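You operate a simulated robot arm through the tools that you are given. There is no shell and no other tool. Be economical: measure what you need, move in short steps, check, and stop when the job is done.

The job below is to be done with a simulated robot arm. You get a single attempt, and the scene is never put back.

TASK
Take the paint pad and put it on the grey tile. Then take the white peg on the paste table and put it away on the front of the trestle bench. Then fetch the black bowl and set it on the blue tile. Then take the wood offcut from the free corner of the trestle bench and leave it on the window sill. Then put the scrap pot on the paste table. Then take the brown peg and leave it on top of the pipe end on the paste table. Then put the green cup on the clear part of the paste table. Then open the brush box lid. The order counts. Set down upright: green cup.

Only the result counts: the job must be done as asked and must still hold three seconds after the hand-in. Knocking over, shifting, dropping, spilling or breaking anything else fails it. A push-on lid holds only when it is set on centred and level and pressed home; a screw cap is set on level and turned clockwise until tight.

THE ROBOT
A 6-joint arm with a two-finger gripper on a trunk, on a base that drives. Base frame: it is fixed to the floor where the robot stands at the start and does not move with it; the origin is under the middle of the robot, x ahead of it, y to its left, z up. Units: m, degrees, N and s.
With the tool pointing down near the work surface it reaches from about 0.14 to 0.68 m from the robot's upright axis, wherever it stands. Its first joint turns from -166.0 to 166.0 degrees. Places, roughly: black bowl (14x14x9 cm) [-1.3, -1, 0.5]; blue tile (13x13x1 cm) [-2.1, -0.7, 0.9]; brown peg (2x2x8 cm) [-1.3, 0.8, 0.8]; brush box lid [0.5, -1.2, 0.8]; clear part of the paste table [0.6, -0.9, 0.7]; front of the trestle bench [-1.3, 0.4, 0.8]; green cup (8x8x13 cm) [-1.4, 0.5, 0.9]; grey tile (13x13x1 cm) [-2.3, -0.7, 0.9]; paint pad (12x8x6 cm) [0.5, -0.1, 0.7]; paste table [0.6, -0.5, 0.7]; pipe end (4x4x9 cm) [0.6, -1.1, 0.7]; scrap pot (13x12x11 cm) [-1.4, 1.2, 0.8]; white peg (2x2x8 cm) [0.7, -1, 0.7]; window sill (25x98 cm) [-4.48, 0.56, 0.9]; wood offcut (8x5x5 cm) [-1.3, 1.2, 0.8]. Payload 1.57 kg.
The tool frame sits at the grasp point between the pads (the TCP): z along the fingers, y along the line on which they close. The tips reach 0.021 m beyond it. Largest opening 0.07 m; the body of the gripper starts 0.05 m behind the TCP.
Orientation is that of the tool frame in the base frame, as [roll, pitch, yaw] about the fixed x, y, z axes, in that order (R = Rz(yaw) Ry(pitch) Rx(roll)). With the fingers straight down and closing along the base's y, the tool's x points along the base's -x, its y along +y and its z along -z.

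THE INTERFACE
- The arm moves only by the tool drive_tool. Its argument "series" is a list of rows, each an object (a shift or turn left out is 0, a gripper value left out holds the last) with "xyz": the shift along the tool's x, y, z in units of 300 mm (1.0 is 300 mm), a list of three; "delta_rot": the turn, a rotation vector about the tool's x, y, z in units of 60 degrees (1.0 is 60 degrees), a list of three; "jaw": the finger opening in m, from 0 to 0.07. In form: [{"xyz": [x, y, z], "delta_rot": [wx, wy, wz], "jaw": jaw}, ...]. A call has 1 to 20 rows; each row is the pose to reach, as a shift and turn from the pose commanded when the call began, along the tool's axes at that moment. A call with a number of a shift or a turn outside -1 to 1 is refused whole. Each row takes 0.2 s and may step no farther than 0.05 m and 8.6 degrees from the row before; otherwise, or with a gripper value out of range, the whole call is refused. Where a pose cannot be reached the arm comes as near as it can. A force on the tool above 40 N (or 10 N above the force at the start of the call, whichever is more), or a blocked arm, ends the call early, and 0.2 s more pass. The fingers move at their own pace and stop on an object; they squeeze with about 22 N. The grip force told is the motor's: it shows also when the fingers shut on nothing. Time passes only in rows, and 0.2 s behind the last, so rows that repeat a pose let the fingers close. The reply holds the time, the measured pose of the TCP, the force on the tool along the base axes, the opening and the grip force, in the units named above and with some noise, with the torque about the TCP (base axes, N m) and any sound that the robot's microphone picked up.
- Cameras (640 x 400 px; columns grow to the right, rows downward): "scene" is now at [-0.0009, 0.1007, 1.4805]; the picture's right is [-0.55, -0.84, 0.00], its down [-0.65, 0.43, -0.62] and it looks along [0.52, -0.34, -0.78] (base axes); focal length 274 px, centre (320, 200). "wrist" rides on the gripper at [0.079, 0.004, -0.081] in the tool frame; the picture's right is [-0.05, 1.00, 0.00], its down [-0.67, -0.04, -0.74] and it looks along [-0.74, -0.04, 0.67] (tool axes); focal length 256 px, centre (320, 200). There is no depth. A picture from a camera that has moved, and an enlarged one, comes with that camera's place and axes in the base frame and with its lens. The place of the scene camera against the robot may be out by one fixed shift of up to 0.018 m in any direction.
- camera(camera): a new picture of that camera. It takes no simulated time.
- steer(legs): drives the robot by 1 to 6 legs, each [ahead, left, turn to the left] in m, m and degrees, along the robot's own axes; the way and the turn of a leg run together, so that a leg with both is an arc; at most 1.5 m and 180 degrees a leg. The arm and the cameras ride along, it lands a little off, and it stops where it bumps. It gives what a move gives.
- aim_head(pan, tilt): turns the head with the scene camera to pan (to the left, within 155 degrees either way) and tilt (down, from -29 to 69), counted from straight ahead of the robot. It gives what a move gives.
- close_up(camera, box): a new picture of the part [left, top, right, bottom] of that camera's present view, enlarged. It takes no simulated time.
- sign_off(): hands the job in; it is judged then, once.

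Work in short steps. Places have to be worked out from the pictures, the camera data and where the tool is seen: move nearer, look again, correct. Check each grasp and each placing, and mend what went wrong. You have 217 turns and 202 pictures in all, those below and enlarged ones among them. Open the gripper and draw the arm clear of the work before you hand the job in, unless the task says otherwise.

The tools are called after ">>>" by a JSON object that holds its "fn" and its "kwargs". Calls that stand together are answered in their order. drive_tool: Moves the arm, as the interface text tells. Its arguments: {"type":"object","properties":{"series":{"type":"array","items":{"type":"object","properties":{"xyz":{"type":"array","items":{"type":"number"}},"delta_rot":{"type":"array","items":{"type":"number"}},"jaw":{"type":"number"}}}}},"required":["series"]} The other tools are called the same way: steer (legs) drives the base; aim_head (pan, tilt) turns the head that bears the scene camera; camera (camera) takes a picture; close_up (camera, box) takes an enlarged picture of a part of a camera's view; sign_off () hands the job in.

At the start:

```text
time: 0.0
tcp_pos: [0.292, -0.2755, 0.979]
ee_rot: [-179.9, 0.0, -180.0]
force: [-0.2, -0.2, -0.3]
wrist_torque: [-0.02, 0.0, 0.04]
gripper_width: 0.0702
grip_force: 0.0
robot x, y, heading: [-0.0028, -0.0016, -0.1]
head pan, tilt: [-33.1, 51.3]
```

scene: 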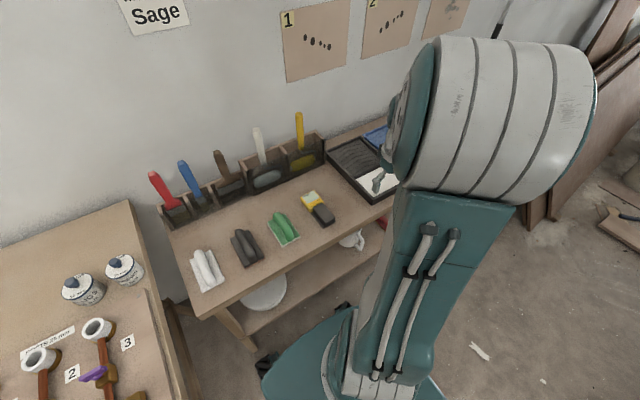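
wrist: 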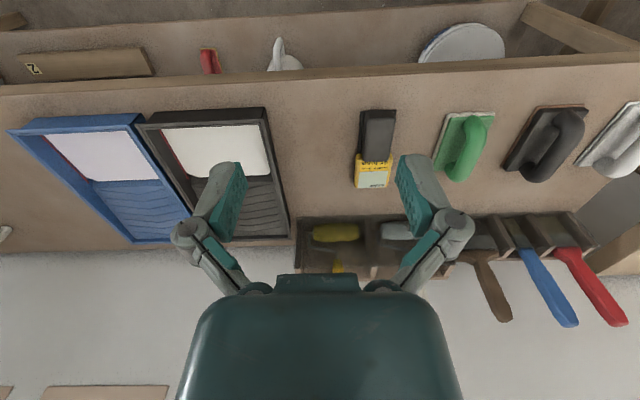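

First I look closer at the table objects to identify the paint pad.

>>> {"fn": "close_up", "kwargs": {"camera": "wrist", "box": [320, 80, 640, 280]}}

>>> {"fn": "close_up", "kwargs": {"camera": "scene", "box": [140, 100, 400, 310]}}

```text
2.00 times, centred on (480, 180) of wrist
camera zoom: at [0.2133, -0.2719, 1.06], right [0.05, 1.0, 0.0], down [0.67, -0.04, 0.74], along [0.74, -0.04, -0.67], focal length 512 px, centre (0, 240)
```

zoom: 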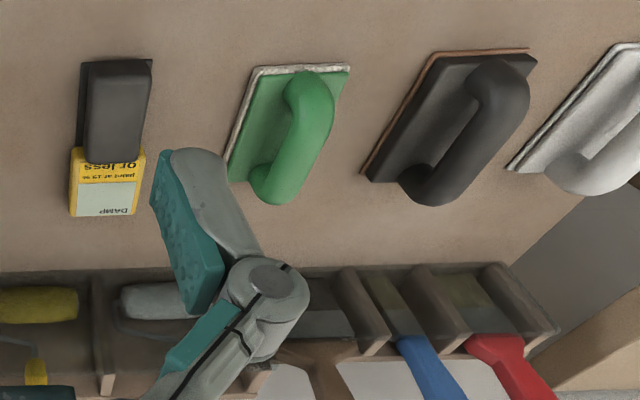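

```text
1.90 times, centred on (270, 205) of scene
camera zoom: at [-0.0009, 0.1007, 1.4805], right [-0.55, -0.84, 0.0], down [-0.65, 0.43, -0.62], along [0.52, -0.34, -0.78], focal length 522 px, centre (415, 190)
```

zoom: 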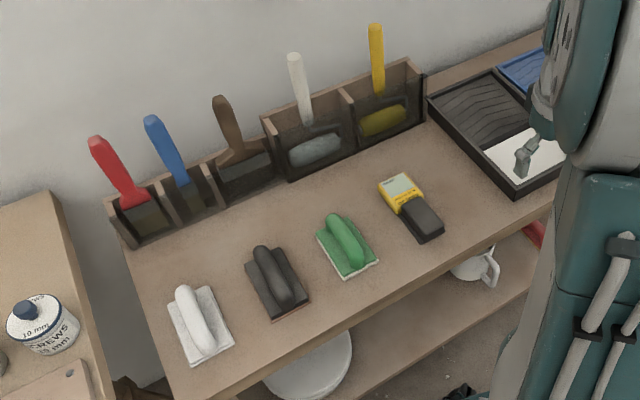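

The green pad at about [0.47,-0.06] fits the listed paint pad. I look round to map the room.

>>> {"fn": "aim_head", "kwargs": {"pan": -80, "tilt": 35}}

>>> {"fn": "camera", "kwargs": {"camera": "scene"}}

>>> {"fn": "aim_head", "kwargs": {"pan": 150, "tilt": 25}}

>>> {"fn": "camera", "kwargs": {"camera": "scene"}}

>>> {"fn": "aim_head", "kwargs": {"pan": -150, "tilt": 25}}

>>> {"fn": "camera", "kwargs": {"camera": "scene"}}

>>> {"fn": "aim_head", "kwargs": {"pan": 90, "tilt": 35}}

>>> {"fn": "camera", "kwargs": {"camera": "scene"}}

```text
time: 1.1
tcp_pos: [0.2934, -0.2749, 0.9795]
ee_rot: [-179.9, 0.0, 180.0]
force: [-0.4, -0.6, -0.2]
wrist_torque: [0.01, -0.03, 0.01]
gripper_width: 0.0701
grip_force: 0.0
robot x, y, heading: [-0.0005, -0.0012, 0.2]
head pan, tilt: [-80.0, 35.0]
```

```text
197 pictures are left
camera scene: at [-0.049, 0.0553, 1.504], right [-0.98, -0.17, 0.0], down [-0.1, 0.57, -0.82], along [0.14, -0.81, -0.57], focal length 274 px, centre (320, 200)
```

scene: 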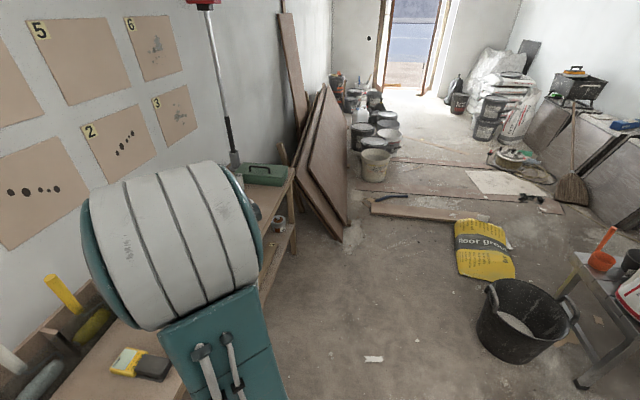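

```text
time: 4.4
tcp_pos: [0.292, -0.2772, 0.9802]
ee_rot: [179.9, 0.0, 180.0]
force: [-0.4, 0.7, -0.2]
wrist_torque: [0.01, 0.02, 0.0]
gripper_width: 0.0698
grip_force: 0.1
robot x, y, heading: [0.0006, 0.0004, -0.1]
head pan, tilt: [150.0, 25.0]
```

```text
196 pictures are left
camera scene: at [-0.1442, 0.1881, 1.5198], right [0.5, 0.87, 0.0], down [0.37, -0.21, -0.91], along [-0.79, 0.45, -0.42], focal length 274 px, centre (320, 200)
```

scene: 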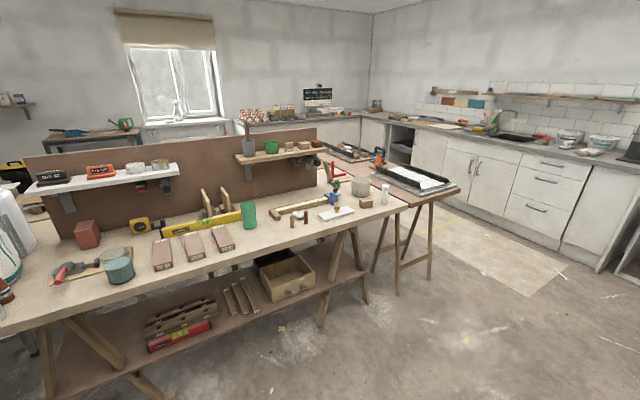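

```text
time: 8.5
tcp_pos: [0.2919, -0.2757, 0.9795]
ee_rot: [-180.0, 0.0, 180.0]
force: [0.0, -0.1, 0.4]
wrist_torque: [-0.01, -0.02, 0.05]
gripper_width: 0.0703
grip_force: 0.1
robot x, y, heading: [0.0018, 0.0039, -0.2]
head pan, tilt: [-150.0, 25.0]
```

```text
195 pictures are left
camera scene: at [-0.1442, 0.0959, 1.5198], right [-0.5, 0.87, 0.0], down [0.37, 0.21, -0.91], along [-0.79, -0.45, -0.42], focal length 274 px, centre (320, 200)
```

scene: 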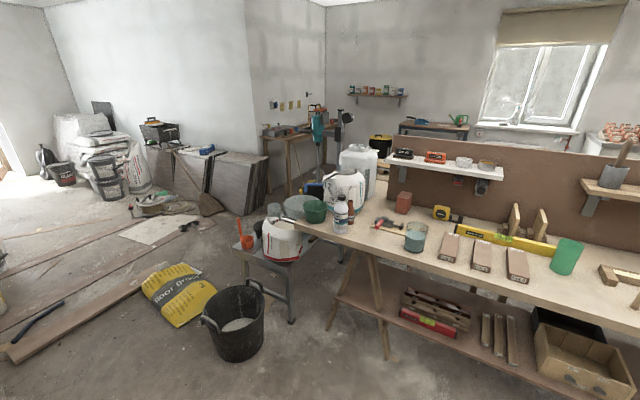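

```text
time: 11.9
tcp_pos: [0.2931, -0.2758, 0.9787]
ee_rot: [180.0, 0.1, 180.0]
force: [-0.5, 1.0, 0.5]
wrist_torque: [-0.04, 0.01, -0.03]
gripper_width: 0.0702
grip_force: 0.0
robot x, y, heading: [0.0017, -0.0033, 0.2]
head pan, tilt: [90.0, 35.0]
```

```text
194 pictures are left
camera scene: at [-0.0644, 0.2302, 1.504], right [1.0, 0.0, 0.0], down [0.0, -0.57, -0.82], along [0.0, 0.82, -0.57], focal length 274 px, centre (320, 200)
```

scene: 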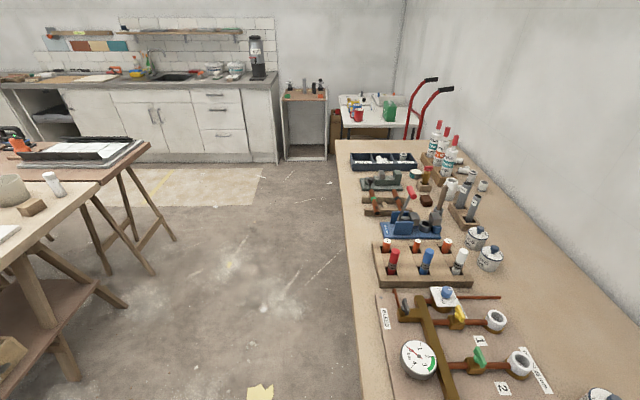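

Room mapped. Now I move above the green pad and look with the wrist camera.

>>> {"fn": "drive_tool", "kwargs": {"series": [{"xyz": [-0.085, 0.102, 0.047]}, {"xyz": [-0.17, 0.205, 0.094]}, {"xyz": [-0.254, 0.307, 0.141]}, {"xyz": [-0.339, 0.41, 0.189]}, {"xyz": [-0.424, 0.512, 0.236]}, {"xyz": [-0.508, 0.615, 0.283]}, {"xyz": [-0.55, 0.717, 0.3]}]}}

>>> {"fn": "camera", "kwargs": {"camera": "wrist"}}

>>> {"fn": "aim_head", "kwargs": {"pan": -10, "tilt": 60}}

>>> {"fn": "camera", "kwargs": {"camera": "scene"}}

```text
time: 13.5
tcp_pos: [0.4582, -0.0588, 0.8886]
ee_rot: [-179.9, -0.2, -180.0]
force: [-0.1, 0.3, -0.8]
wrist_torque: [0.0, -0.02, 0.03]
gripper_width: 0.0702
grip_force: 0.1
robot x, y, heading: [0.0035, 0.0011, -0.2]
head pan, tilt: [90.0, 35.0]
```

```text
193 pictures are left
camera wrist: at [0.3782, -0.0548, 0.9697], right [0.05, 1.0, 0.0], down [0.67, -0.03, 0.74], along [0.74, -0.04, -0.67], focal length 256 px, centre (320, 200)
```

wrist: 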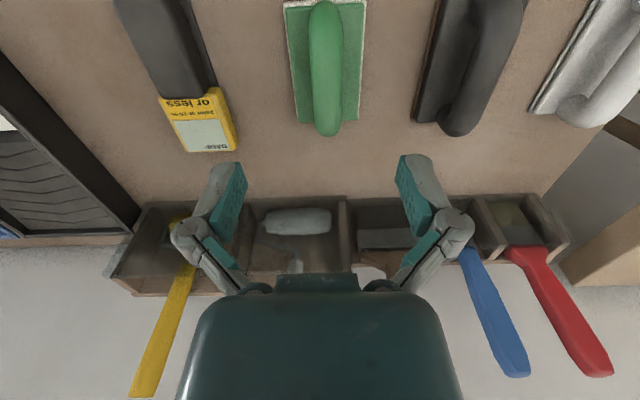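

```text
time: 15.3
tcp_pos: [0.4589, -0.0607, 0.8888]
ee_rot: [179.9, 0.0, -179.9]
force: [1.4, -0.6, -0.3]
wrist_torque: [0.01, 0.02, 0.03]
gripper_width: 0.0702
grip_force: 0.1
robot x, y, heading: [-0.0016, 0.0017, 0.1]
head pan, tilt: [-10.0, 60.0]
```

```text
192 pictures are left
camera scene: at [0.0021, 0.1315, 1.4696], right [-0.17, -0.98, 0.0], down [-0.85, 0.15, -0.5], along [0.49, -0.09, -0.87], focal length 274 px, centre (320, 200)
```

scene: 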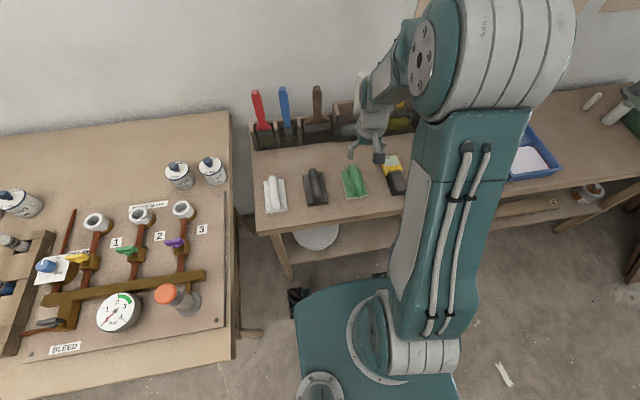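

Pad centre ≈ [0.488,-0.054], handle along x, table about z 0.67. Descend part way and check.

>>> {"fn": "drive_tool", "kwargs": {"series": [{"xyz": [-0.095, 0.02, 0.1]}, {"xyz": [-0.095, 0.02, 0.23]}, {"xyz": [-0.095, 0.02, 0.36]}, {"xyz": [-0.095, 0.02, 0.46]}]}}

>>> {"fn": "camera", "kwargs": {"camera": "wrist"}}

>>> {"fn": "close_up", "kwargs": {"camera": "scene", "box": [280, 100, 440, 220]}}

```text
time: 16.3
tcp_pos: [0.486, -0.0552, 0.7492]
ee_rot: [179.9, -0.1, -179.9]
force: [-0.8, -0.4, 0.4]
wrist_torque: [0.0, 0.01, 0.0]
gripper_width: 0.0701
grip_force: 0.1
robot x, y, heading: [-0.0002, 0.0017, -0.2]
head pan, tilt: [-10.0, 60.0]
```

```text
191 pictures are left
camera wrist: at [0.4067, -0.0507, 0.8304], right [0.05, 1.0, 0.0], down [0.67, -0.04, 0.74], along [0.74, -0.04, -0.67], focal length 256 px, centre (320, 200)
```

wrist: 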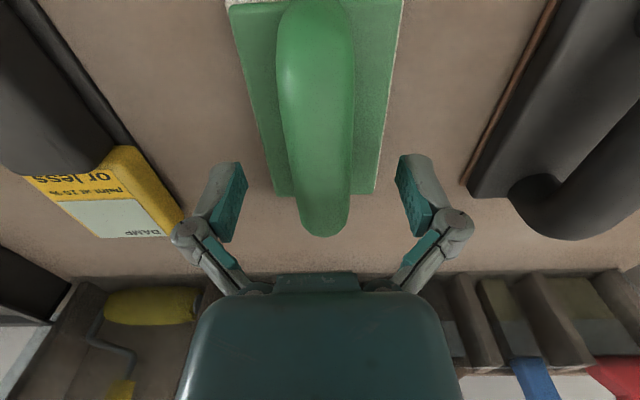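

```text
3.33 times, centred on (360, 160) of scene
camera zoom: at [0.0024, 0.1313, 1.4696], right [-0.17, -0.98, 0.0], down [-0.85, 0.15, -0.5], along [0.49, -0.09, -0.87], focal length 913 px, centre (187, 333)
```

zoom: 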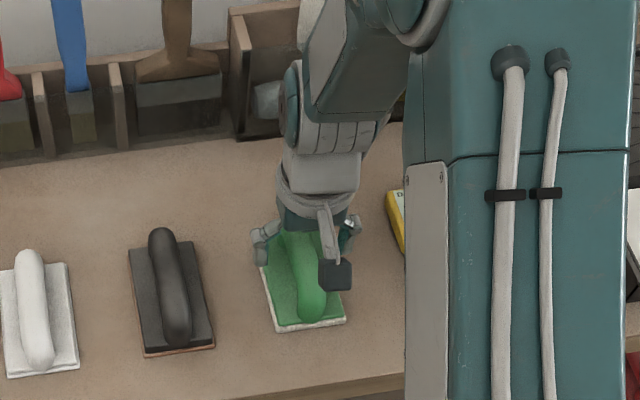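

Aligned; descend to z≈0.72 and close on the handle.

>>> {"fn": "drive_tool", "kwargs": {"series": [{"xyz": [-0.02, 0, 0.06]}, {"xyz": [-0.02, 0, 0.1]}, {"xyz": [-0.02, 0, 0.1], "jaw": 0.0}, {"xyz": [-0.02, 0, 0.1], "jaw": 0.0}, {"xyz": [-0.02, 0, 0.1], "jaw": 0.0}]}}

>>> {"fn": "camera", "kwargs": {"camera": "wrist"}}

```text
time: 17.5
tcp_pos: [0.4917, -0.0543, 0.7235]
ee_rot: [-179.9, 0.2, -179.9]
force: [4.3, 0.1, 29.8]
wrist_torque: [0.04, -0.03, -0.02]
gripper_width: 0.07
grip_force: 22.0
robot x, y, heading: [-0.0005, -0.0007, -0.0]
head pan, tilt: [-10.0, 60.0]
```

```text
189 pictures are left
camera wrist: at [0.4119, -0.0504, 0.803], right [0.05, 1.0, 0.0], down [0.66, -0.03, 0.75], along [0.75, -0.04, -0.66], focal length 256 px, centre (320, 200)
```

wrist: 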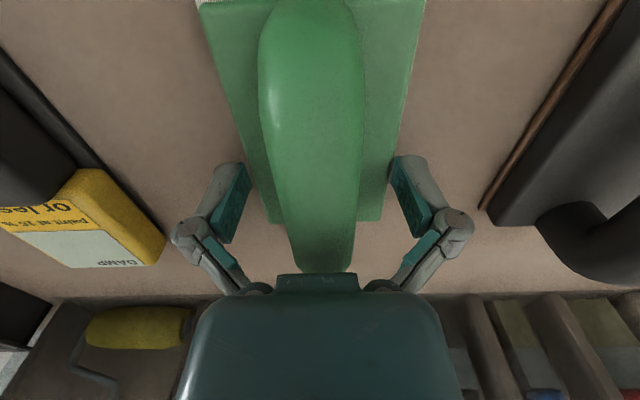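

The fingers pressed on the plate (30 N up) and didn't close. Raise 12 mm and try again.

>>> {"fn": "drive_tool", "kwargs": {"series": [{"xyz": [0, 0, -0.02], "jaw": 0.07}, {"xyz": [0, 0, -0.04], "jaw": 0.07}, {"xyz": [0, 0, -0.04], "jaw": 0.0}, {"xyz": [0, 0, -0.04], "jaw": 0.0}, {"xyz": [0, 0, -0.04], "jaw": 0.0}]}}

>>> {"fn": "camera", "kwargs": {"camera": "wrist"}}

```text
time: 18.7
tcp_pos: [0.4912, -0.0537, 0.7342]
ee_rot: [179.9, 0.1, -180.0]
force: [-1.5, -3.5, 27.4]
wrist_torque: [0.19, 0.05, 0.01]
gripper_width: 0.0268
grip_force: 22.3
robot x, y, heading: [0.0017, 0.0012, -0.0]
head pan, tilt: [-10.0, 60.0]
```

```text
188 pictures are left
camera wrist: at [0.4115, -0.0498, 0.815], right [0.05, 1.0, 0.0], down [0.66, -0.04, 0.75], along [0.75, -0.04, -0.67], focal length 256 px, centre (320, 200)
```

wrist: 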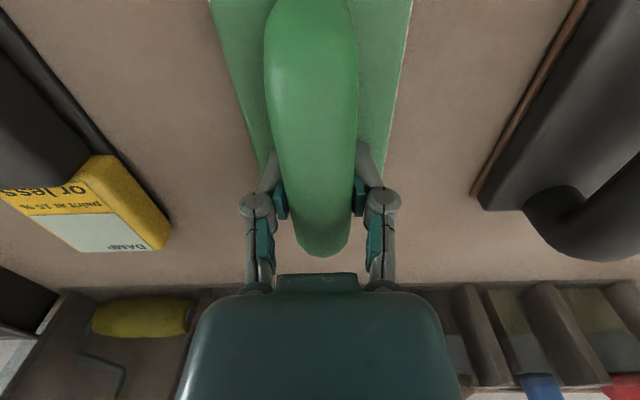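

Handle gripped (27 mm). Lift and check.

>>> {"fn": "drive_tool", "kwargs": {"series": [{"xyz": [0, 0, -0.1]}, {"xyz": [0, 0, -0.25]}, {"xyz": [0, 0, -0.4]}, {"xyz": [0, 0, -0.55]}, {"xyz": [0.15, 0, -0.6]}, {"xyz": [0.3, 0, -0.6]}, {"xyz": [0.45, 0, -0.6]}, {"xyz": [0.6, 0, -0.6]}]}}

>>> {"fn": "camera", "kwargs": {"camera": "wrist"}}

```text
time: 20.5
tcp_pos: [0.312, -0.0552, 0.9142]
ee_rot: [180.0, -0.1, -180.0]
force: [0.6, -0.1, -0.8]
wrist_torque: [0.0, -0.02, 0.01]
gripper_width: 0.0248
grip_force: 21.6
robot x, y, heading: [0.001, 0.0031, -0.2]
head pan, tilt: [-10.0, 60.0]
```

```text
187 pictures are left
camera wrist: at [0.2324, -0.0514, 0.9955], right [0.05, 1.0, 0.0], down [0.67, -0.04, 0.74], along [0.74, -0.04, -0.67], focal length 256 px, centre (320, 200)
```

wrist: 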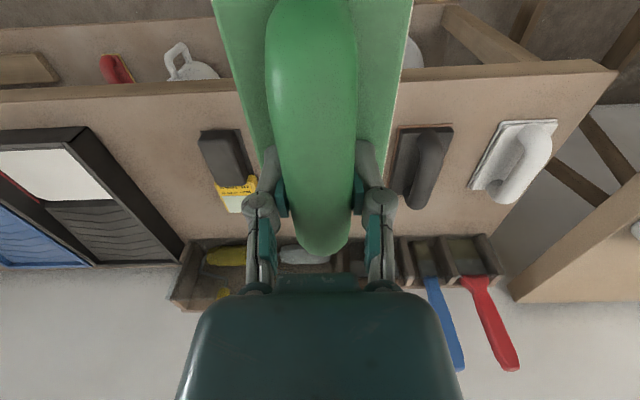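

Pad held. Back away from the table, turn to face -y, and look over the route.

>>> {"fn": "steer", "kwargs": {"legs": [[-0.4, 0, 0], [0, 0, -90]]}}

>>> {"fn": "aim_head", "kwargs": {"pan": 45, "tilt": 20}}

>>> {"fn": "aim_head", "kwargs": {"pan": -50, "tilt": 25}}

>>> {"fn": "camera", "kwargs": {"camera": "scene"}}

>>> {"fn": "aim_head", "kwargs": {"pan": 0, "tilt": 30}}

>>> {"fn": "camera", "kwargs": {"camera": "scene"}}

```text
time: 26.8
tcp_pos: [-0.451, -0.3118, 0.9153]
ee_rot: [180.0, 0.0, 89.9]
force: [0.3, 0.9, -1.7]
wrist_torque: [0.0, 0.03, 0.03]
gripper_width: 0.0246
grip_force: 21.8
robot x, y, heading: [-0.3991, 0.0022, -90.2]
head pan, tilt: [-10.0, 60.0]
```

```text
time: 28.0
tcp_pos: [-0.4518, -0.3113, 0.9149]
ee_rot: [-180.0, 0.1, 90.0]
force: [-0.5, 0.0, -0.9]
wrist_torque: [0.04, 0.0, -0.03]
gripper_width: 0.0247
grip_force: 22.4
robot x, y, heading: [-0.3908, 0.0046, -90.1]
head pan, tilt: [45.0, 20.0]
```

```text
time: 29.7
tcp_pos: [-0.4511, -0.3119, 0.9146]
ee_rot: [-179.9, 0.0, 90.0]
force: [1.2, -0.6, -1.0]
wrist_torque: [0.0, 0.0, 0.03]
gripper_width: 0.0246
grip_force: 22.1
robot x, y, heading: [-0.3957, 0.0011, -90.0]
head pan, tilt: [-50.0, 25.0]
```

```text
186 pictures are left
camera scene: at [-0.317, -0.0107, 1.5197], right [-0.64, 0.77, 0.0], down [0.32, 0.27, -0.91], along [-0.69, -0.58, -0.42], focal length 274 px, centre (320, 200)
```

scene: 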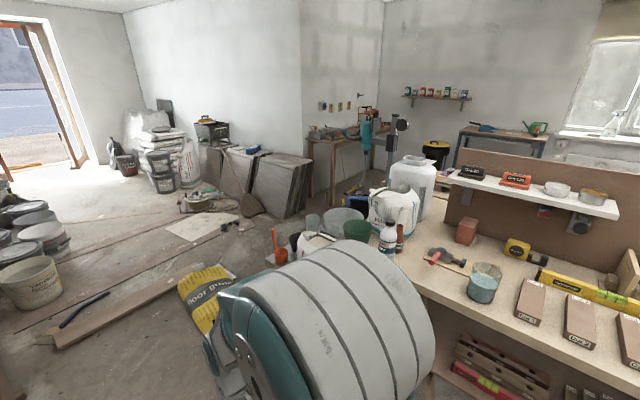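

```text
time: 30.9
tcp_pos: [-0.4501, -0.3113, 0.9149]
ee_rot: [179.9, 0.0, 90.0]
force: [-0.1, -0.6, -0.7]
wrist_torque: [0.0, 0.01, -0.02]
gripper_width: 0.0248
grip_force: 21.7
robot x, y, heading: [-0.3962, 0.0009, -89.9]
head pan, tilt: [0.0, 30.0]
```

```text
185 pictures are left
camera scene: at [-0.2464, -0.0419, 1.5116], right [-1.0, 0.0, 0.0], down [0.0, 0.5, -0.87], along [0.0, -0.87, -0.5], focal length 274 px, centre (320, 200)
```

scene: 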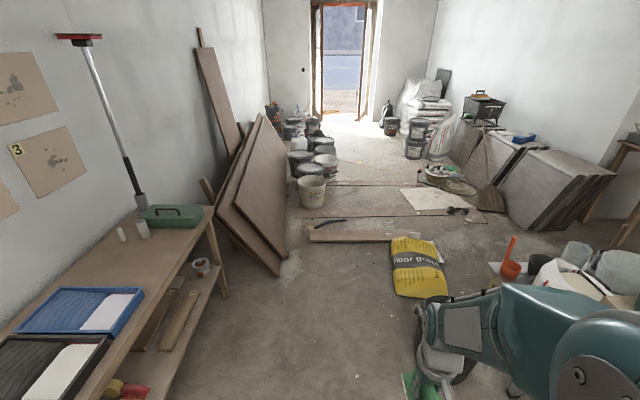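

The -y side looks blocked by bag, plank and boards; the +y side passage is wide. I drive round that way, in steps.

>>> {"fn": "steer", "kwargs": {"legs": [[0, -0.15, 0], [0, 0, 180], [1.2, 0, 0], [1.2, 0, 0]]}}

>>> {"fn": "aim_head", "kwargs": {"pan": 75, "tilt": 28}}

>>> {"fn": "camera", "kwargs": {"camera": "scene"}}

>>> {"fn": "aim_head", "kwargs": {"pan": 125, "tilt": 28}}

>>> {"fn": "camera", "kwargs": {"camera": "scene"}}

```text
time: 50.8
tcp_pos: [-0.4292, 2.6763, 0.9145]
ee_rot: [-180.0, 0.1, -91.1]
force: [-0.5, 0.0, -1.3]
wrist_torque: [0.0, 0.02, 0.02]
gripper_width: 0.025
grip_force: 21.9
robot x, y, heading: [-0.4933, 2.3695, 88.8]
head pan, tilt: [0.0, 30.0]
```

```text
time: 52.2
tcp_pos: [-0.4289, 2.6776, 0.915]
ee_rot: [180.0, 0.0, -91.1]
force: [-1.2, -0.8, -0.8]
wrist_torque: [-0.01, -0.04, 0.01]
gripper_width: 0.0247
grip_force: 22.1
robot x, y, heading: [-0.4906, 2.363, 89.0]
head pan, tilt: [75.0, 28.0]
```

```text
184 pictures are left
camera scene: at [-0.7394, 2.3243, 1.5148], right [0.28, 0.96, 0.0], down [0.45, -0.13, -0.88], along [-0.85, 0.25, -0.47], focal length 274 px, centre (320, 200)
```

scene: 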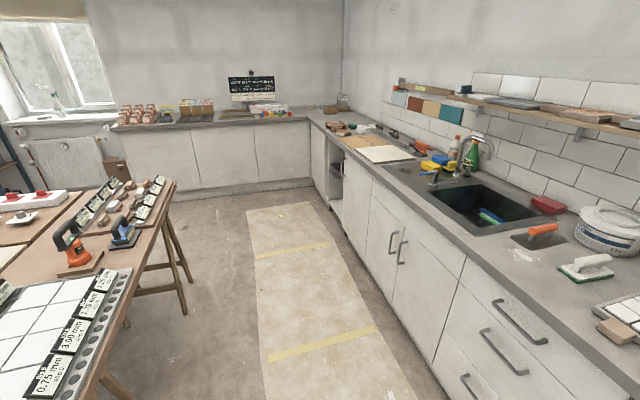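

```text
time: 53.4
tcp_pos: [-0.4295, 2.6772, 0.9145]
ee_rot: [180.0, 0.0, -91.2]
force: [-0.1, -0.3, -1.3]
wrist_torque: [0.01, 0.0, -0.03]
gripper_width: 0.0246
grip_force: 22.2
robot x, y, heading: [-0.4875, 2.365, 89.1]
head pan, tilt: [125.0, 28.0]
```

```text
183 pictures are left
camera scene: at [-0.7275, 2.2481, 1.5149], right [-0.56, 0.83, 0.0], down [0.39, 0.26, -0.88], along [-0.73, -0.49, -0.47], focal length 274 px, centre (320, 200)
```

scene: 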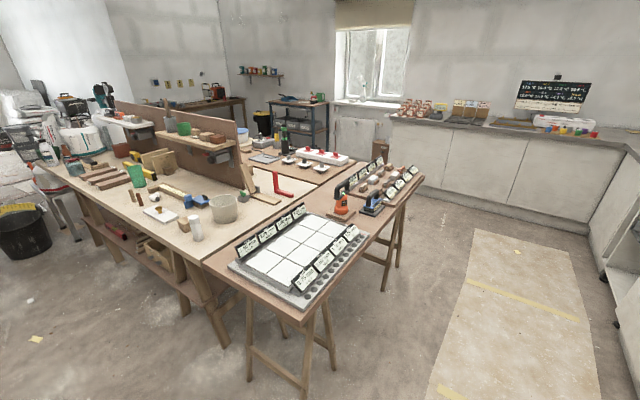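

There's a second bench behind. Drive along -x through the passage, then turn toward -y and look.

>>> {"fn": "steer", "kwargs": {"legs": [[0, 0, 91], [1.3, -0.08, 0], [1.2, 0, 0], [0, 0, 90]]}}

>>> {"fn": "aim_head", "kwargs": {"pan": 0, "tilt": 28}}

>>> {"fn": "camera", "kwargs": {"camera": "scene"}}

>>> {"fn": "aim_head", "kwargs": {"pan": 40, "tilt": 28}}

>>> {"fn": "camera", "kwargs": {"camera": "scene"}}

```text
time: 73.4
tcp_pos: [-3.0346, 2.1047, 0.9147]
ee_rot: [-179.9, 0.0, 92.5]
force: [0.1, -0.1, -1.6]
wrist_torque: [-0.03, -0.02, 0.02]
gripper_width: 0.025
grip_force: 22.2
robot x, y, heading: [-2.9928, 2.4181, -87.7]
head pan, tilt: [125.0, 28.0]
```

```text
time: 75.5
tcp_pos: [-3.0346, 2.1059, 0.9143]
ee_rot: [-180.0, -0.1, 92.5]
force: [0.2, -0.7, -1.6]
wrist_torque: [0.01, -0.02, -0.01]
gripper_width: 0.0249
grip_force: 22.1
robot x, y, heading: [-2.9918, 2.4197, -87.4]
head pan, tilt: [0.0, 28.0]
```

```text
182 pictures are left
camera scene: at [-2.8423, 2.3826, 1.5148], right [-1.0, -0.04, 0.0], down [-0.02, 0.47, -0.88], along [0.04, -0.88, -0.47], focal length 274 px, centre (320, 200)
```

scene: 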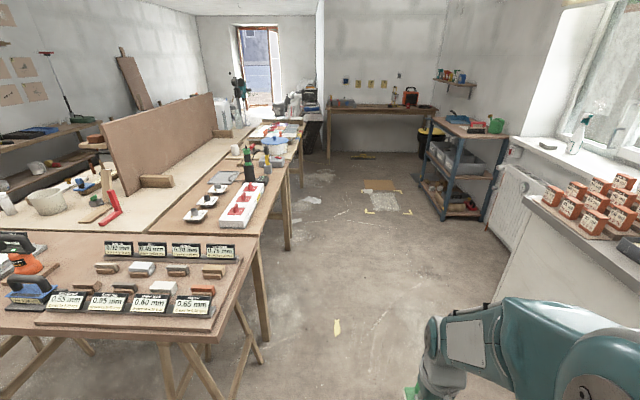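

```text
time: 76.5
tcp_pos: [-3.0353, 2.1044, 0.9147]
ee_rot: [-180.0, -0.1, 92.5]
force: [-0.6, 0.3, -1.1]
wrist_torque: [-0.04, 0.01, 0.03]
gripper_width: 0.0247
grip_force: 21.7
robot x, y, heading: [-2.9956, 2.4214, -87.5]
head pan, tilt: [40.0, 28.0]
```

```text
181 pictures are left
camera scene: at [-2.7847, 2.4064, 1.5148], right [-0.74, -0.68, 0.0], down [-0.32, 0.35, -0.88], along [0.6, -0.65, -0.47], focal length 274 px, centre (320, 200)
```

scene: 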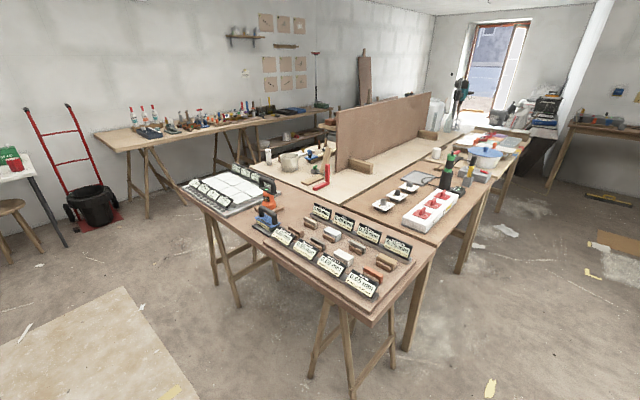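

Aisle is clear. Drive along -y to the tiles' area (about x=-2.9, y=-0.5) and look left.

>>> {"fn": "steer", "kwargs": {"legs": [[1.4, 0, 0], [1.45, 0, 0]]}}

>>> {"fn": "aim_head", "kwargs": {"pan": 85, "tilt": 40}}

>>> {"fn": "camera", "kwargs": {"camera": "scene"}}

>>> {"fn": "aim_head", "kwargs": {"pan": 45, "tilt": 40}}

>>> {"fn": "camera", "kwargs": {"camera": "scene"}}

```text
time: 90.2
tcp_pos: [-2.9326, -0.7047, 0.9145]
ee_rot: [179.9, -0.2, 90.8]
force: [1.1, -1.1, -1.6]
wrist_torque: [-0.02, -0.02, -0.03]
gripper_width: 0.0247
grip_force: 21.9
robot x, y, heading: [-2.8814, -0.3904, -88.9]
head pan, tilt: [40.0, 28.0]
```

```text
time: 91.3
tcp_pos: [-2.9324, -0.7041, 0.9149]
ee_rot: [180.0, -0.1, 90.8]
force: [-0.3, 0.0, -1.3]
wrist_torque: [-0.03, -0.01, -0.02]
gripper_width: 0.0248
grip_force: 21.7
robot x, y, heading: [-2.8788, -0.3945, -89.1]
head pan, tilt: [85.0, 40.0]
```

```text
180 pictures are left
camera scene: at [-2.6482, -0.349, 1.4963], right [-0.07, -1.0, 0.0], down [-0.64, 0.05, -0.77], along [0.76, -0.06, -0.64], focal length 274 px, centre (320, 200)
```

scene: 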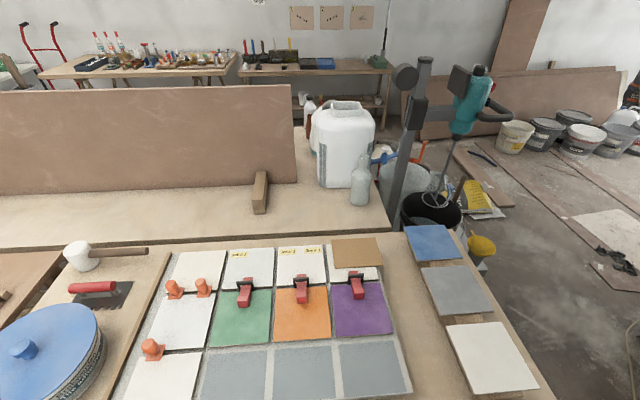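

```text
time: 92.3
tcp_pos: [-2.9328, -0.7048, 0.9142]
ee_rot: [180.0, -0.1, 90.8]
force: [0.0, -0.6, -1.1]
wrist_torque: [-0.01, -0.02, 0.03]
gripper_width: 0.0249
grip_force: 22.2
robot x, y, heading: [-2.8797, -0.3928, -89.2]
head pan, tilt: [45.0, 40.0]
```

```text
179 pictures are left
camera scene: at [-2.672, -0.402, 1.4963], right [-0.7, -0.72, 0.0], down [-0.46, 0.45, -0.77], along [0.55, -0.53, -0.64], focal length 274 px, centre (320, 200)
```

scene: 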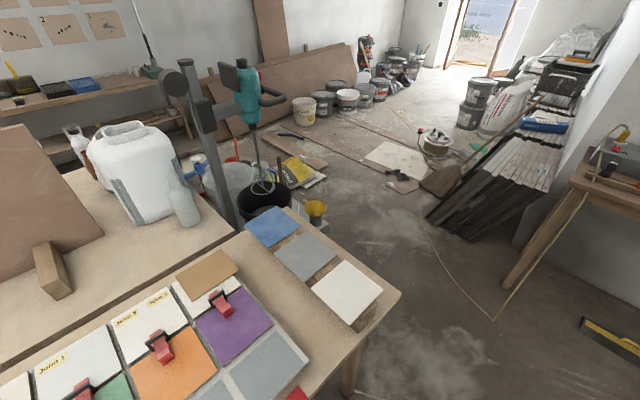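

Tiles seen: grey at about [-2.28,-0.74] with bench edge x≈-2.52. Drive 0.3 m ahead so it is beside the robot.

>>> {"fn": "steer", "kwargs": {"legs": [[0.32, 0.0, 0]]}}

>>> {"fn": "aim_head", "kwargs": {"pan": 80, "tilt": 55}}

>>> {"fn": "camera", "kwargs": {"camera": "scene"}}

```text
time: 94.5
tcp_pos: [-2.9302, -1.0217, 0.9147]
ee_rot: [180.0, -0.2, 90.6]
force: [-0.4, 0.7, -2.1]
wrist_torque: [0.0, -0.01, -0.03]
gripper_width: 0.0249
grip_force: 22.3
robot x, y, heading: [-2.878, -0.7084, -89.3]
head pan, tilt: [45.0, 40.0]
```

```text
time: 95.5
tcp_pos: [-2.9288, -1.0226, 0.9141]
ee_rot: [-180.0, -0.1, 90.5]
force: [0.1, -0.6, -1.6]
wrist_torque: [0.0, -0.04, -0.03]
gripper_width: 0.0247
grip_force: 22.5
robot x, y, heading: [-2.8757, -0.7108, -89.2]
head pan, tilt: [80.0, 55.0]
```

```text
178 pictures are left
camera scene: at [-2.6577, -0.672, 1.4756], right [-0.16, -0.99, 0.0], down [-0.81, 0.13, -0.57], along [0.57, -0.09, -0.82], focal length 274 px, centre (320, 200)
```

scene: 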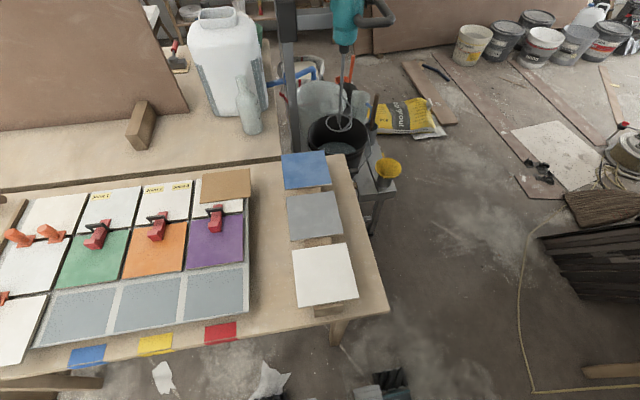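

Grey tile top estimated z≈0.905, centre [-2.30,-0.713]. Raise and swing the pad over toward it.

>>> {"fn": "drive_tool", "kwargs": {"series": [{"xyz": [0, 0, -0.15]}, {"xyz": [0, 0, -0.3]}, {"xyz": [0, 0, -0.45]}, {"xyz": [0.07, 0.14, -0.45]}, {"xyz": [0.14, 0.28, -0.45]}, {"xyz": [0.21, 0.42, -0.45]}, {"xyz": [0.28, 0.56, -0.45]}, {"xyz": [0.35, 0.7, -0.45]}, {"xyz": [0.42, 0.84, -0.45]}, {"xyz": [0.49, 0.98, -0.45]}]}}

>>> {"fn": "drive_tool", "kwargs": {"series": [{"xyz": [0.07, 0.14, 0]}, {"xyz": [0.14, 0.28, 0]}, {"xyz": [0.21, 0.42, 0]}, {"xyz": [0.28, 0.56, 0]}, {"xyz": [0.35, 0.7, 0]}, {"xyz": [0.42, 0.84, 0]}, {"xyz": [0.5, 0.98, 0]}]}}

>>> {"fn": "camera", "kwargs": {"camera": "wrist"}}

>>> {"fn": "camera", "kwargs": {"camera": "scene"}}

```text
time: 97.7
tcp_pos: [-2.6355, -0.8727, 1.0516]
ee_rot: [-179.9, 0.1, 90.7]
force: [-0.7, -0.4, 0.1]
wrist_torque: [-0.04, -0.01, 0.0]
gripper_width: 0.0246
grip_force: 21.9
robot x, y, heading: [-2.8768, -0.7071, -89.5]
head pan, tilt: [80.0, 55.0]
```

```text
time: 99.3
tcp_pos: [-2.3422, -0.7198, 1.048]
ee_rot: [-179.8, 0.1, 90.5]
force: [0.8, -0.8, -1.0]
wrist_torque: [0.01, 0.05, -0.01]
gripper_width: 0.0247
grip_force: 21.9
robot x, y, heading: [-2.8761, -0.7091, -89.4]
head pan, tilt: [80.0, 55.0]
```

```text
177 pictures are left
camera wrist: at [-2.3382, -0.64, 1.1282], right [1.0, -0.04, 0.0], down [-0.03, -0.67, 0.74], along [-0.03, -0.74, -0.67], focal length 256 px, centre (320, 200)
```

wrist: 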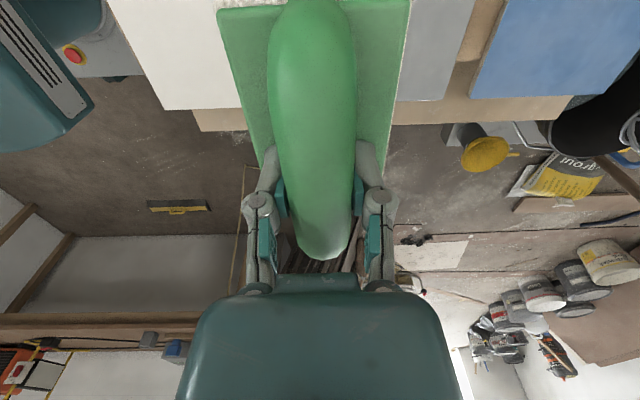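

```text
176 pictures are left
camera scene: at [-2.6521, -0.6709, 1.4747], right [-0.16, -0.99, 0.0], down [-0.81, 0.13, -0.57], along [0.56, -0.09, -0.82], focal length 274 px, centre (320, 200)
```

scene: 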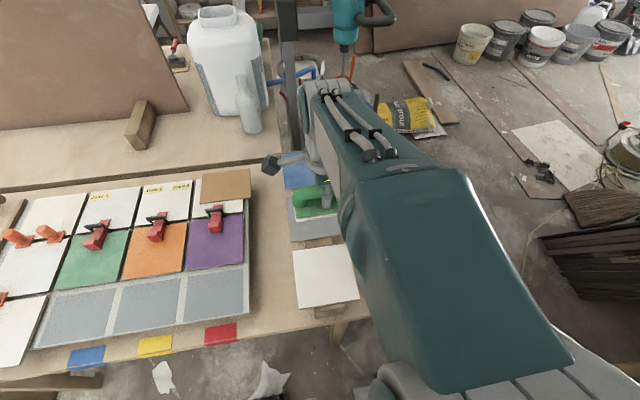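

Grey tile centre refined to ≈[-2.298,-0.70]. Align and lower to z≈0.97.

>>> {"fn": "drive_tool", "kwargs": {"series": [{"xyz": [0.066, 0.147, 0]}, {"xyz": [0.066, 0.147, 0.13]}, {"xyz": [0.066, 0.147, 0.25]}]}}

>>> {"fn": "camera", "kwargs": {"camera": "wrist"}}

>>> {"fn": "close_up", "kwargs": {"camera": "scene", "box": [240, 130, 400, 330]}}

```text
time: 100.1
tcp_pos: [-2.3043, -0.6953, 0.9747]
ee_rot: [-179.9, 0.0, 90.6]
force: [-0.3, 0.2, -1.4]
wrist_torque: [0.01, 0.0, 0.04]
gripper_width: 0.0247
grip_force: 22.0
robot x, y, heading: [-2.8741, -0.7131, -89.4]
head pan, tilt: [80.0, 55.0]
```

```text
175 pictures are left
camera wrist: at [-2.2996, -0.6182, 1.0552], right [1.0, -0.04, 0.0], down [-0.03, -0.67, 0.74], along [-0.03, -0.74, -0.67], focal length 256 px, centre (320, 200)
```

wrist: 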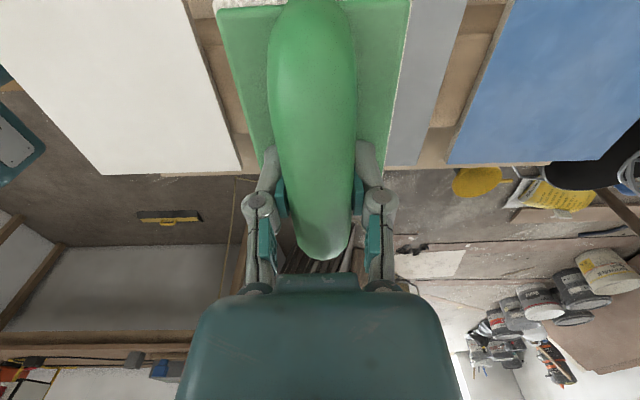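

```text
2.00 times, centred on (320, 230) of scene
camera zoom: at [-2.6541, -0.6709, 1.475], right [-0.16, -0.99, 0.0], down [-0.81, 0.13, -0.57], along [0.56, -0.09, -0.82], focal length 548 px, centre (320, 140)
```

zoom: 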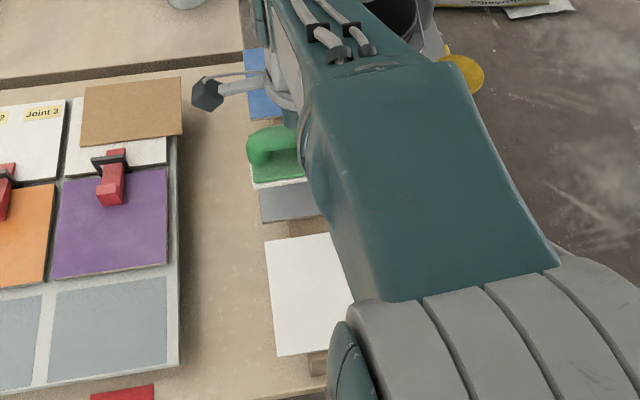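

Shift 16 mm in x and 12 mm in y, then lower slowly until contact.

>>> {"fn": "drive_tool", "kwargs": {"series": [{"xyz": [0.04, 0.053, 0]}, {"xyz": [0.04, 0.053, 0.06]}, {"xyz": [0.04, 0.053, 0.075]}, {"xyz": [0.04, 0.053, 0.085]}]}}

>>> {"fn": "close_up", "kwargs": {"camera": "scene", "box": [240, 130, 400, 330]}}

```text
time: 101.1
tcp_pos: [-2.2844, -0.686, 0.9493]
ee_rot: [180.0, 0.0, 90.6]
force: [0.1, 0.2, -1.1]
wrist_torque: [-0.04, 0.0, 0.01]
gripper_width: 0.0247
grip_force: 21.8
robot x, y, heading: [-2.8757, -0.7102, -89.4]
head pan, tilt: [80.0, 55.0]
```

```text
2.00 times, centred on (320, 230) of scene
camera zoom: at [-2.6541, -0.6708, 1.475], right [-0.16, -0.99, 0.0], down [-0.81, 0.13, -0.57], along [0.56, -0.09, -0.82], focal length 548 px, centre (320, 140)
```

zoom: 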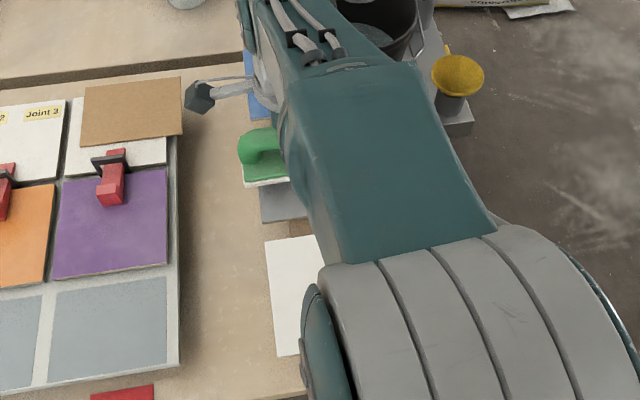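

In the scene view the pad sits ~15 mm too far in +y and ~12 mm in +x over the tile; correct and lower further.

>>> {"fn": "drive_tool", "kwargs": {"series": [{"xyz": [-0.05, -0.04, 0]}, {"xyz": [-0.05, -0.04, 0.01]}, {"xyz": [-0.05, -0.04, 0.02]}]}}

>>> {"fn": "close_up", "kwargs": {"camera": "scene", "box": [270, 160, 370, 285]}}

>>> {"fn": "camera", "kwargs": {"camera": "wrist"}}

```text
time: 101.9
tcp_pos: [-2.2977, -0.7006, 0.9422]
ee_rot: [-179.9, 0.0, 90.5]
force: [-0.2, 0.1, -0.5]
wrist_torque: [-0.02, -0.03, 0.0]
gripper_width: 0.0247
grip_force: 22.0
robot x, y, heading: [-2.8772, -0.7099, -89.5]
head pan, tilt: [80.0, 55.0]
```

```text
3.20 times, centred on (320, 222) of scene
camera zoom: at [-2.654, -0.6709, 1.475], right [-0.16, -0.99, 0.0], down [-0.81, 0.13, -0.57], along [0.56, -0.09, -0.82], focal length 877 px, centre (320, 128)
```

zoom: 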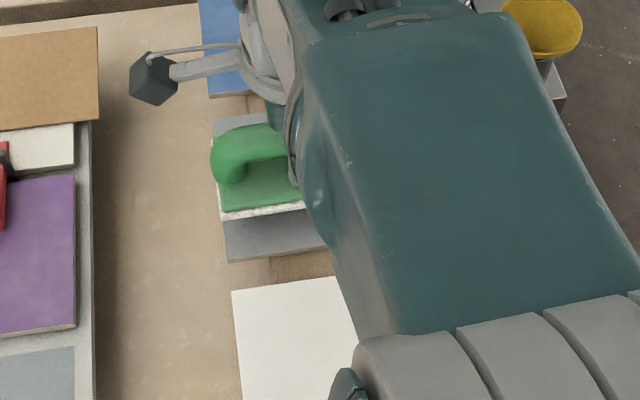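

```text
171 pictures are left
camera wrist: at [-2.2931, -0.6214, 1.0233], right [1.0, -0.04, 0.0], down [-0.03, -0.67, 0.74], along [-0.03, -0.74, -0.67], focal length 256 px, centre (320, 200)
```

wrist: 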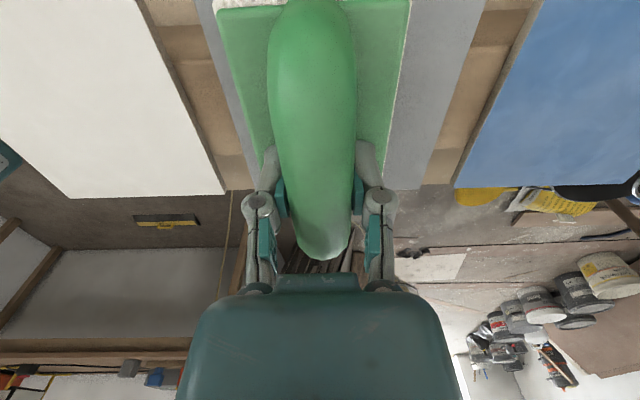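

Nearly centred; shift 8 mm +x and lower to contact.

>>> {"fn": "drive_tool", "kwargs": {"series": [{"xyz": [-0.015, 0.027, 0.01]}, {"xyz": [-0.015, 0.027, 0.02]}, {"xyz": [-0.015, 0.027, 0.03]}, {"xyz": [-0.015, 0.027, 0.04]}]}}

>>> {"fn": "close_up", "kwargs": {"camera": "scene", "box": [270, 160, 370, 285]}}

```text
time: 102.9
tcp_pos: [-2.2885, -0.7059, 0.9316]
ee_rot: [180.0, 0.0, 90.6]
force: [0.1, -0.3, -0.5]
wrist_torque: [-0.02, -0.01, 0.03]
gripper_width: 0.0246
grip_force: 21.6
robot x, y, heading: [-2.8764, -0.7087, -89.6]
head pan, tilt: [80.0, 55.0]
```

```text
3.20 times, centred on (320, 222) of scene
camera zoom: at [-2.6538, -0.6709, 1.4749], right [-0.16, -0.99, 0.0], down [-0.81, 0.13, -0.57], along [0.56, -0.09, -0.82], focal length 877 px, centre (320, 128)
```

zoom: 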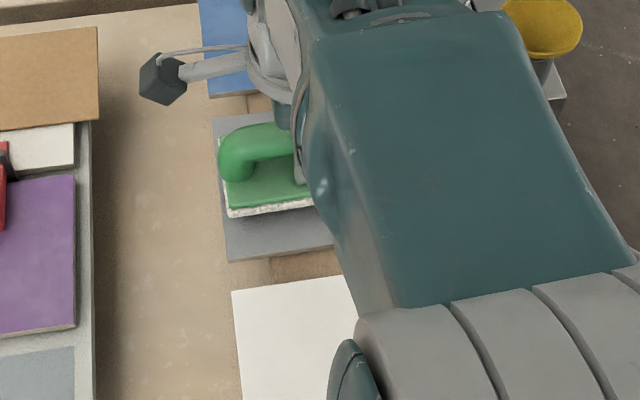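

Pad lies inside the tile; continue down to contact.

>>> {"fn": "drive_tool", "kwargs": {"series": [{"xyz": [0, 0, 0.008]}, {"xyz": [0, 0, 0.016]}, {"xyz": [0, 0, 0.024]}, {"xyz": [0, 0, 0.032]}, {"xyz": [0, 0, 0.04]}, {"xyz": [0, 0, 0.048]}]}}

```text
time: 104.3
tcp_pos: [-2.2887, -0.7057, 0.919]
ee_rot: [179.9, 0.1, 90.6]
force: [0.7, -0.8, 13.2]
wrist_torque: [0.54, 0.03, 0.01]
gripper_width: 0.0253
grip_force: 21.6
robot x, y, heading: [-2.8791, -0.7108, -89.5]
head pan, tilt: [80.0, 55.0]
```

Contact (13 N). Release and lift.

>>> {"fn": "drive_tool", "kwargs": {"series": [{"xyz": [0, 0, 0], "jaw": 0.05}, {"xyz": [0, 0, 0], "jaw": 0.05}, {"xyz": [0, 0, -0.1], "jaw": 0.06}, {"xyz": [0, 0, -0.25], "jaw": 0.06}, {"xyz": [0, 0, -0.4], "jaw": 0.06}]}}

>>> {"fn": "camera", "kwargs": {"camera": "wrist"}}

>>> {"fn": "close_up", "kwargs": {"camera": "scene", "box": [240, 130, 400, 330]}}

```text
time: 105.5
tcp_pos: [-2.2889, -0.7037, 1.0377]
ee_rot: [-179.9, -0.1, 90.6]
force: [-0.1, -0.8, 0.7]
wrist_torque: [0.03, 0.02, 0.01]
gripper_width: 0.0598
grip_force: 0.0
robot x, y, heading: [-2.8754, -0.7121, -89.1]
head pan, tilt: [80.0, 55.0]
```

```text
169 pictures are left
camera wrist: at [-2.2851, -0.6246, 1.1185], right [1.0, -0.04, 0.0], down [-0.03, -0.67, 0.74], along [-0.03, -0.74, -0.67], focal length 256 px, centre (320, 200)
```

wrist: 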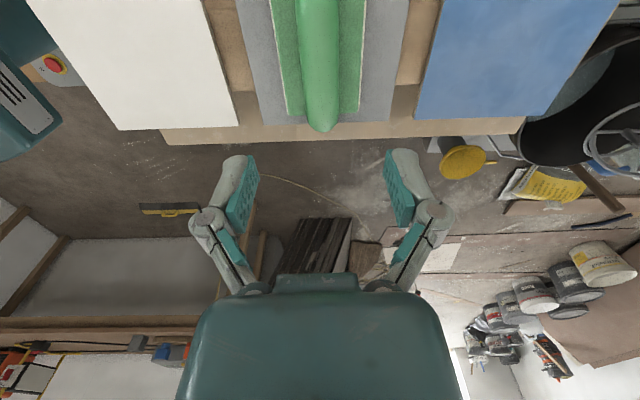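

```text
2.00 times, centred on (320, 230) of scene
camera zoom: at [-2.6548, -0.6709, 1.4751], right [-0.16, -0.99, 0.0], down [-0.81, 0.13, -0.57], along [0.56, -0.09, -0.82], focal length 548 px, centre (320, 140)
```

zoom: 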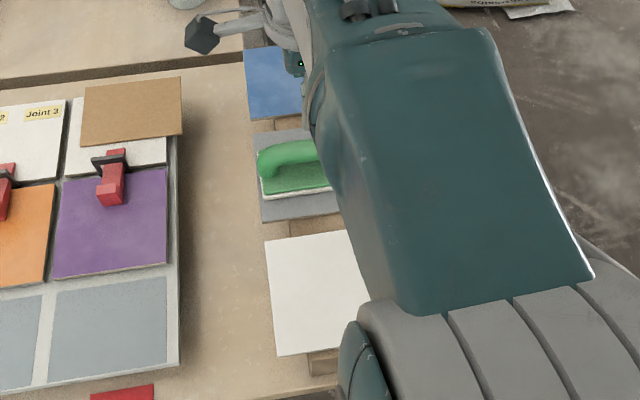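

Pad is on the grey tile. Retract the arm over the robot, then drive back around to the paste table.

>>> {"fn": "drive_tool", "kwargs": {"series": [{"xyz": [-0.07, -0.14, 0]}, {"xyz": [-0.14, -0.28, 0]}, {"xyz": [-0.21, -0.42, 0]}, {"xyz": [-0.28, -0.56, 0]}, {"xyz": [-0.35, -0.7, 0]}, {"xyz": [-0.42, -0.84, 0]}, {"xyz": [-0.49, -0.98, 0]}]}}

>>> {"fn": "drive_tool", "kwargs": {"series": [{"xyz": [-0.07, -0.14, 0]}, {"xyz": [-0.14, -0.28, 0]}, {"xyz": [-0.21, -0.42, 0]}, {"xyz": [-0.28, -0.56, 0]}, {"xyz": [-0.35, -0.7, 0]}, {"xyz": [-0.42, -0.84, 0]}, {"xyz": [-0.49, -0.98, 0]}]}}

>>> {"fn": "steer", "kwargs": {"legs": [[-1.5, 0, 0], [-1.5, 0, 0], [0, 0, 89], [1.25, 0, 0], [1.2, 0, 0]]}}

```text
time: 107.1
tcp_pos: [-2.5811, -0.8576, 1.0368]
ee_rot: [-179.9, 0.0, 90.7]
force: [0.5, -0.1, 0.0]
wrist_torque: [0.03, 0.02, 0.04]
gripper_width: 0.06
grip_force: 0.1
robot x, y, heading: [-2.8773, -0.7094, -89.2]
head pan, tilt: [80.0, 55.0]
```

```text
time: 108.7
tcp_pos: [-2.874, -1.0074, 1.0377]
ee_rot: [180.0, 0.0, 90.6]
force: [1.3, 0.3, -0.2]
wrist_torque: [-0.02, 0.0, 0.0]
gripper_width: 0.0601
grip_force: 0.0
robot x, y, heading: [-2.8782, -0.7053, -89.5]
head pan, tilt: [80.0, 55.0]
```

```text
time: 138.6
tcp_pos: [-0.1724, 2.3606, 1.038]
ee_rot: [180.0, 0.1, -178.3]
force: [-0.1, -0.1, -0.6]
wrist_torque: [-0.03, -0.01, -0.02]
gripper_width: 0.0598
grip_force: 0.0
robot x, y, heading: [-0.4702, 2.3485, 1.7]
head pan, tilt: [80.0, 55.0]
```

Continue: turn to -y and drive down to beside the white peg.

>>> {"fn": "steer", "kwargs": {"legs": [[0, 0, -91.7], [1.3, -0.08, 0], [1.1, 0, 0], [0.8, 0.5, 0]]}}

>>> {"fn": "aim_head", "kwargs": {"pan": 75, "tilt": 45}}

>>> {"fn": "camera", "kwargs": {"camera": "scene"}}

```text
time: 158.9
tcp_pos: [0.0241, -1.1774, 1.0389]
ee_rot: [-179.9, 0.0, 91.4]
force: [-0.6, -0.3, -0.8]
wrist_torque: [-0.02, 0.02, 0.01]
gripper_width: 0.0601
grip_force: 0.0
robot x, y, heading: [0.0148, -0.8816, -88.4]
head pan, tilt: [80.0, 55.0]
```

```text
time: 159.6
tcp_pos: [0.0242, -1.1782, 1.0387]
ee_rot: [180.0, 0.0, 91.5]
force: [0.7, -1.1, -0.2]
wrist_torque: [0.02, 0.02, 0.05]
gripper_width: 0.0597
grip_force: 0.0
robot x, y, heading: [0.0134, -0.8837, -88.4]
head pan, tilt: [75.0, 45.0]
```

```text
167 pictures are left
camera scene: at [0.2422, -0.8474, 1.4889], right [-0.24, -0.97, 0.0], down [-0.69, 0.17, -0.71], along [0.69, -0.17, -0.71], focal length 274 px, centre (320, 200)
```

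scene: 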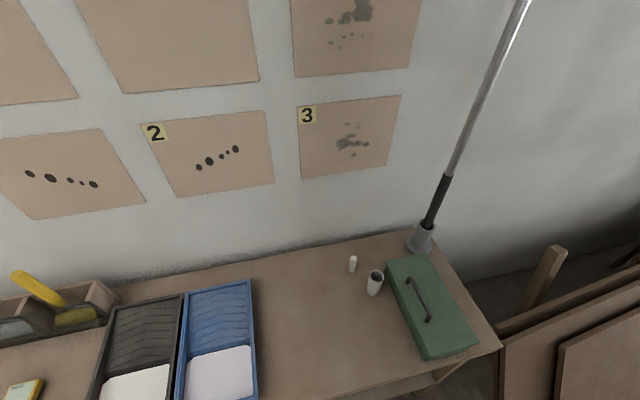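

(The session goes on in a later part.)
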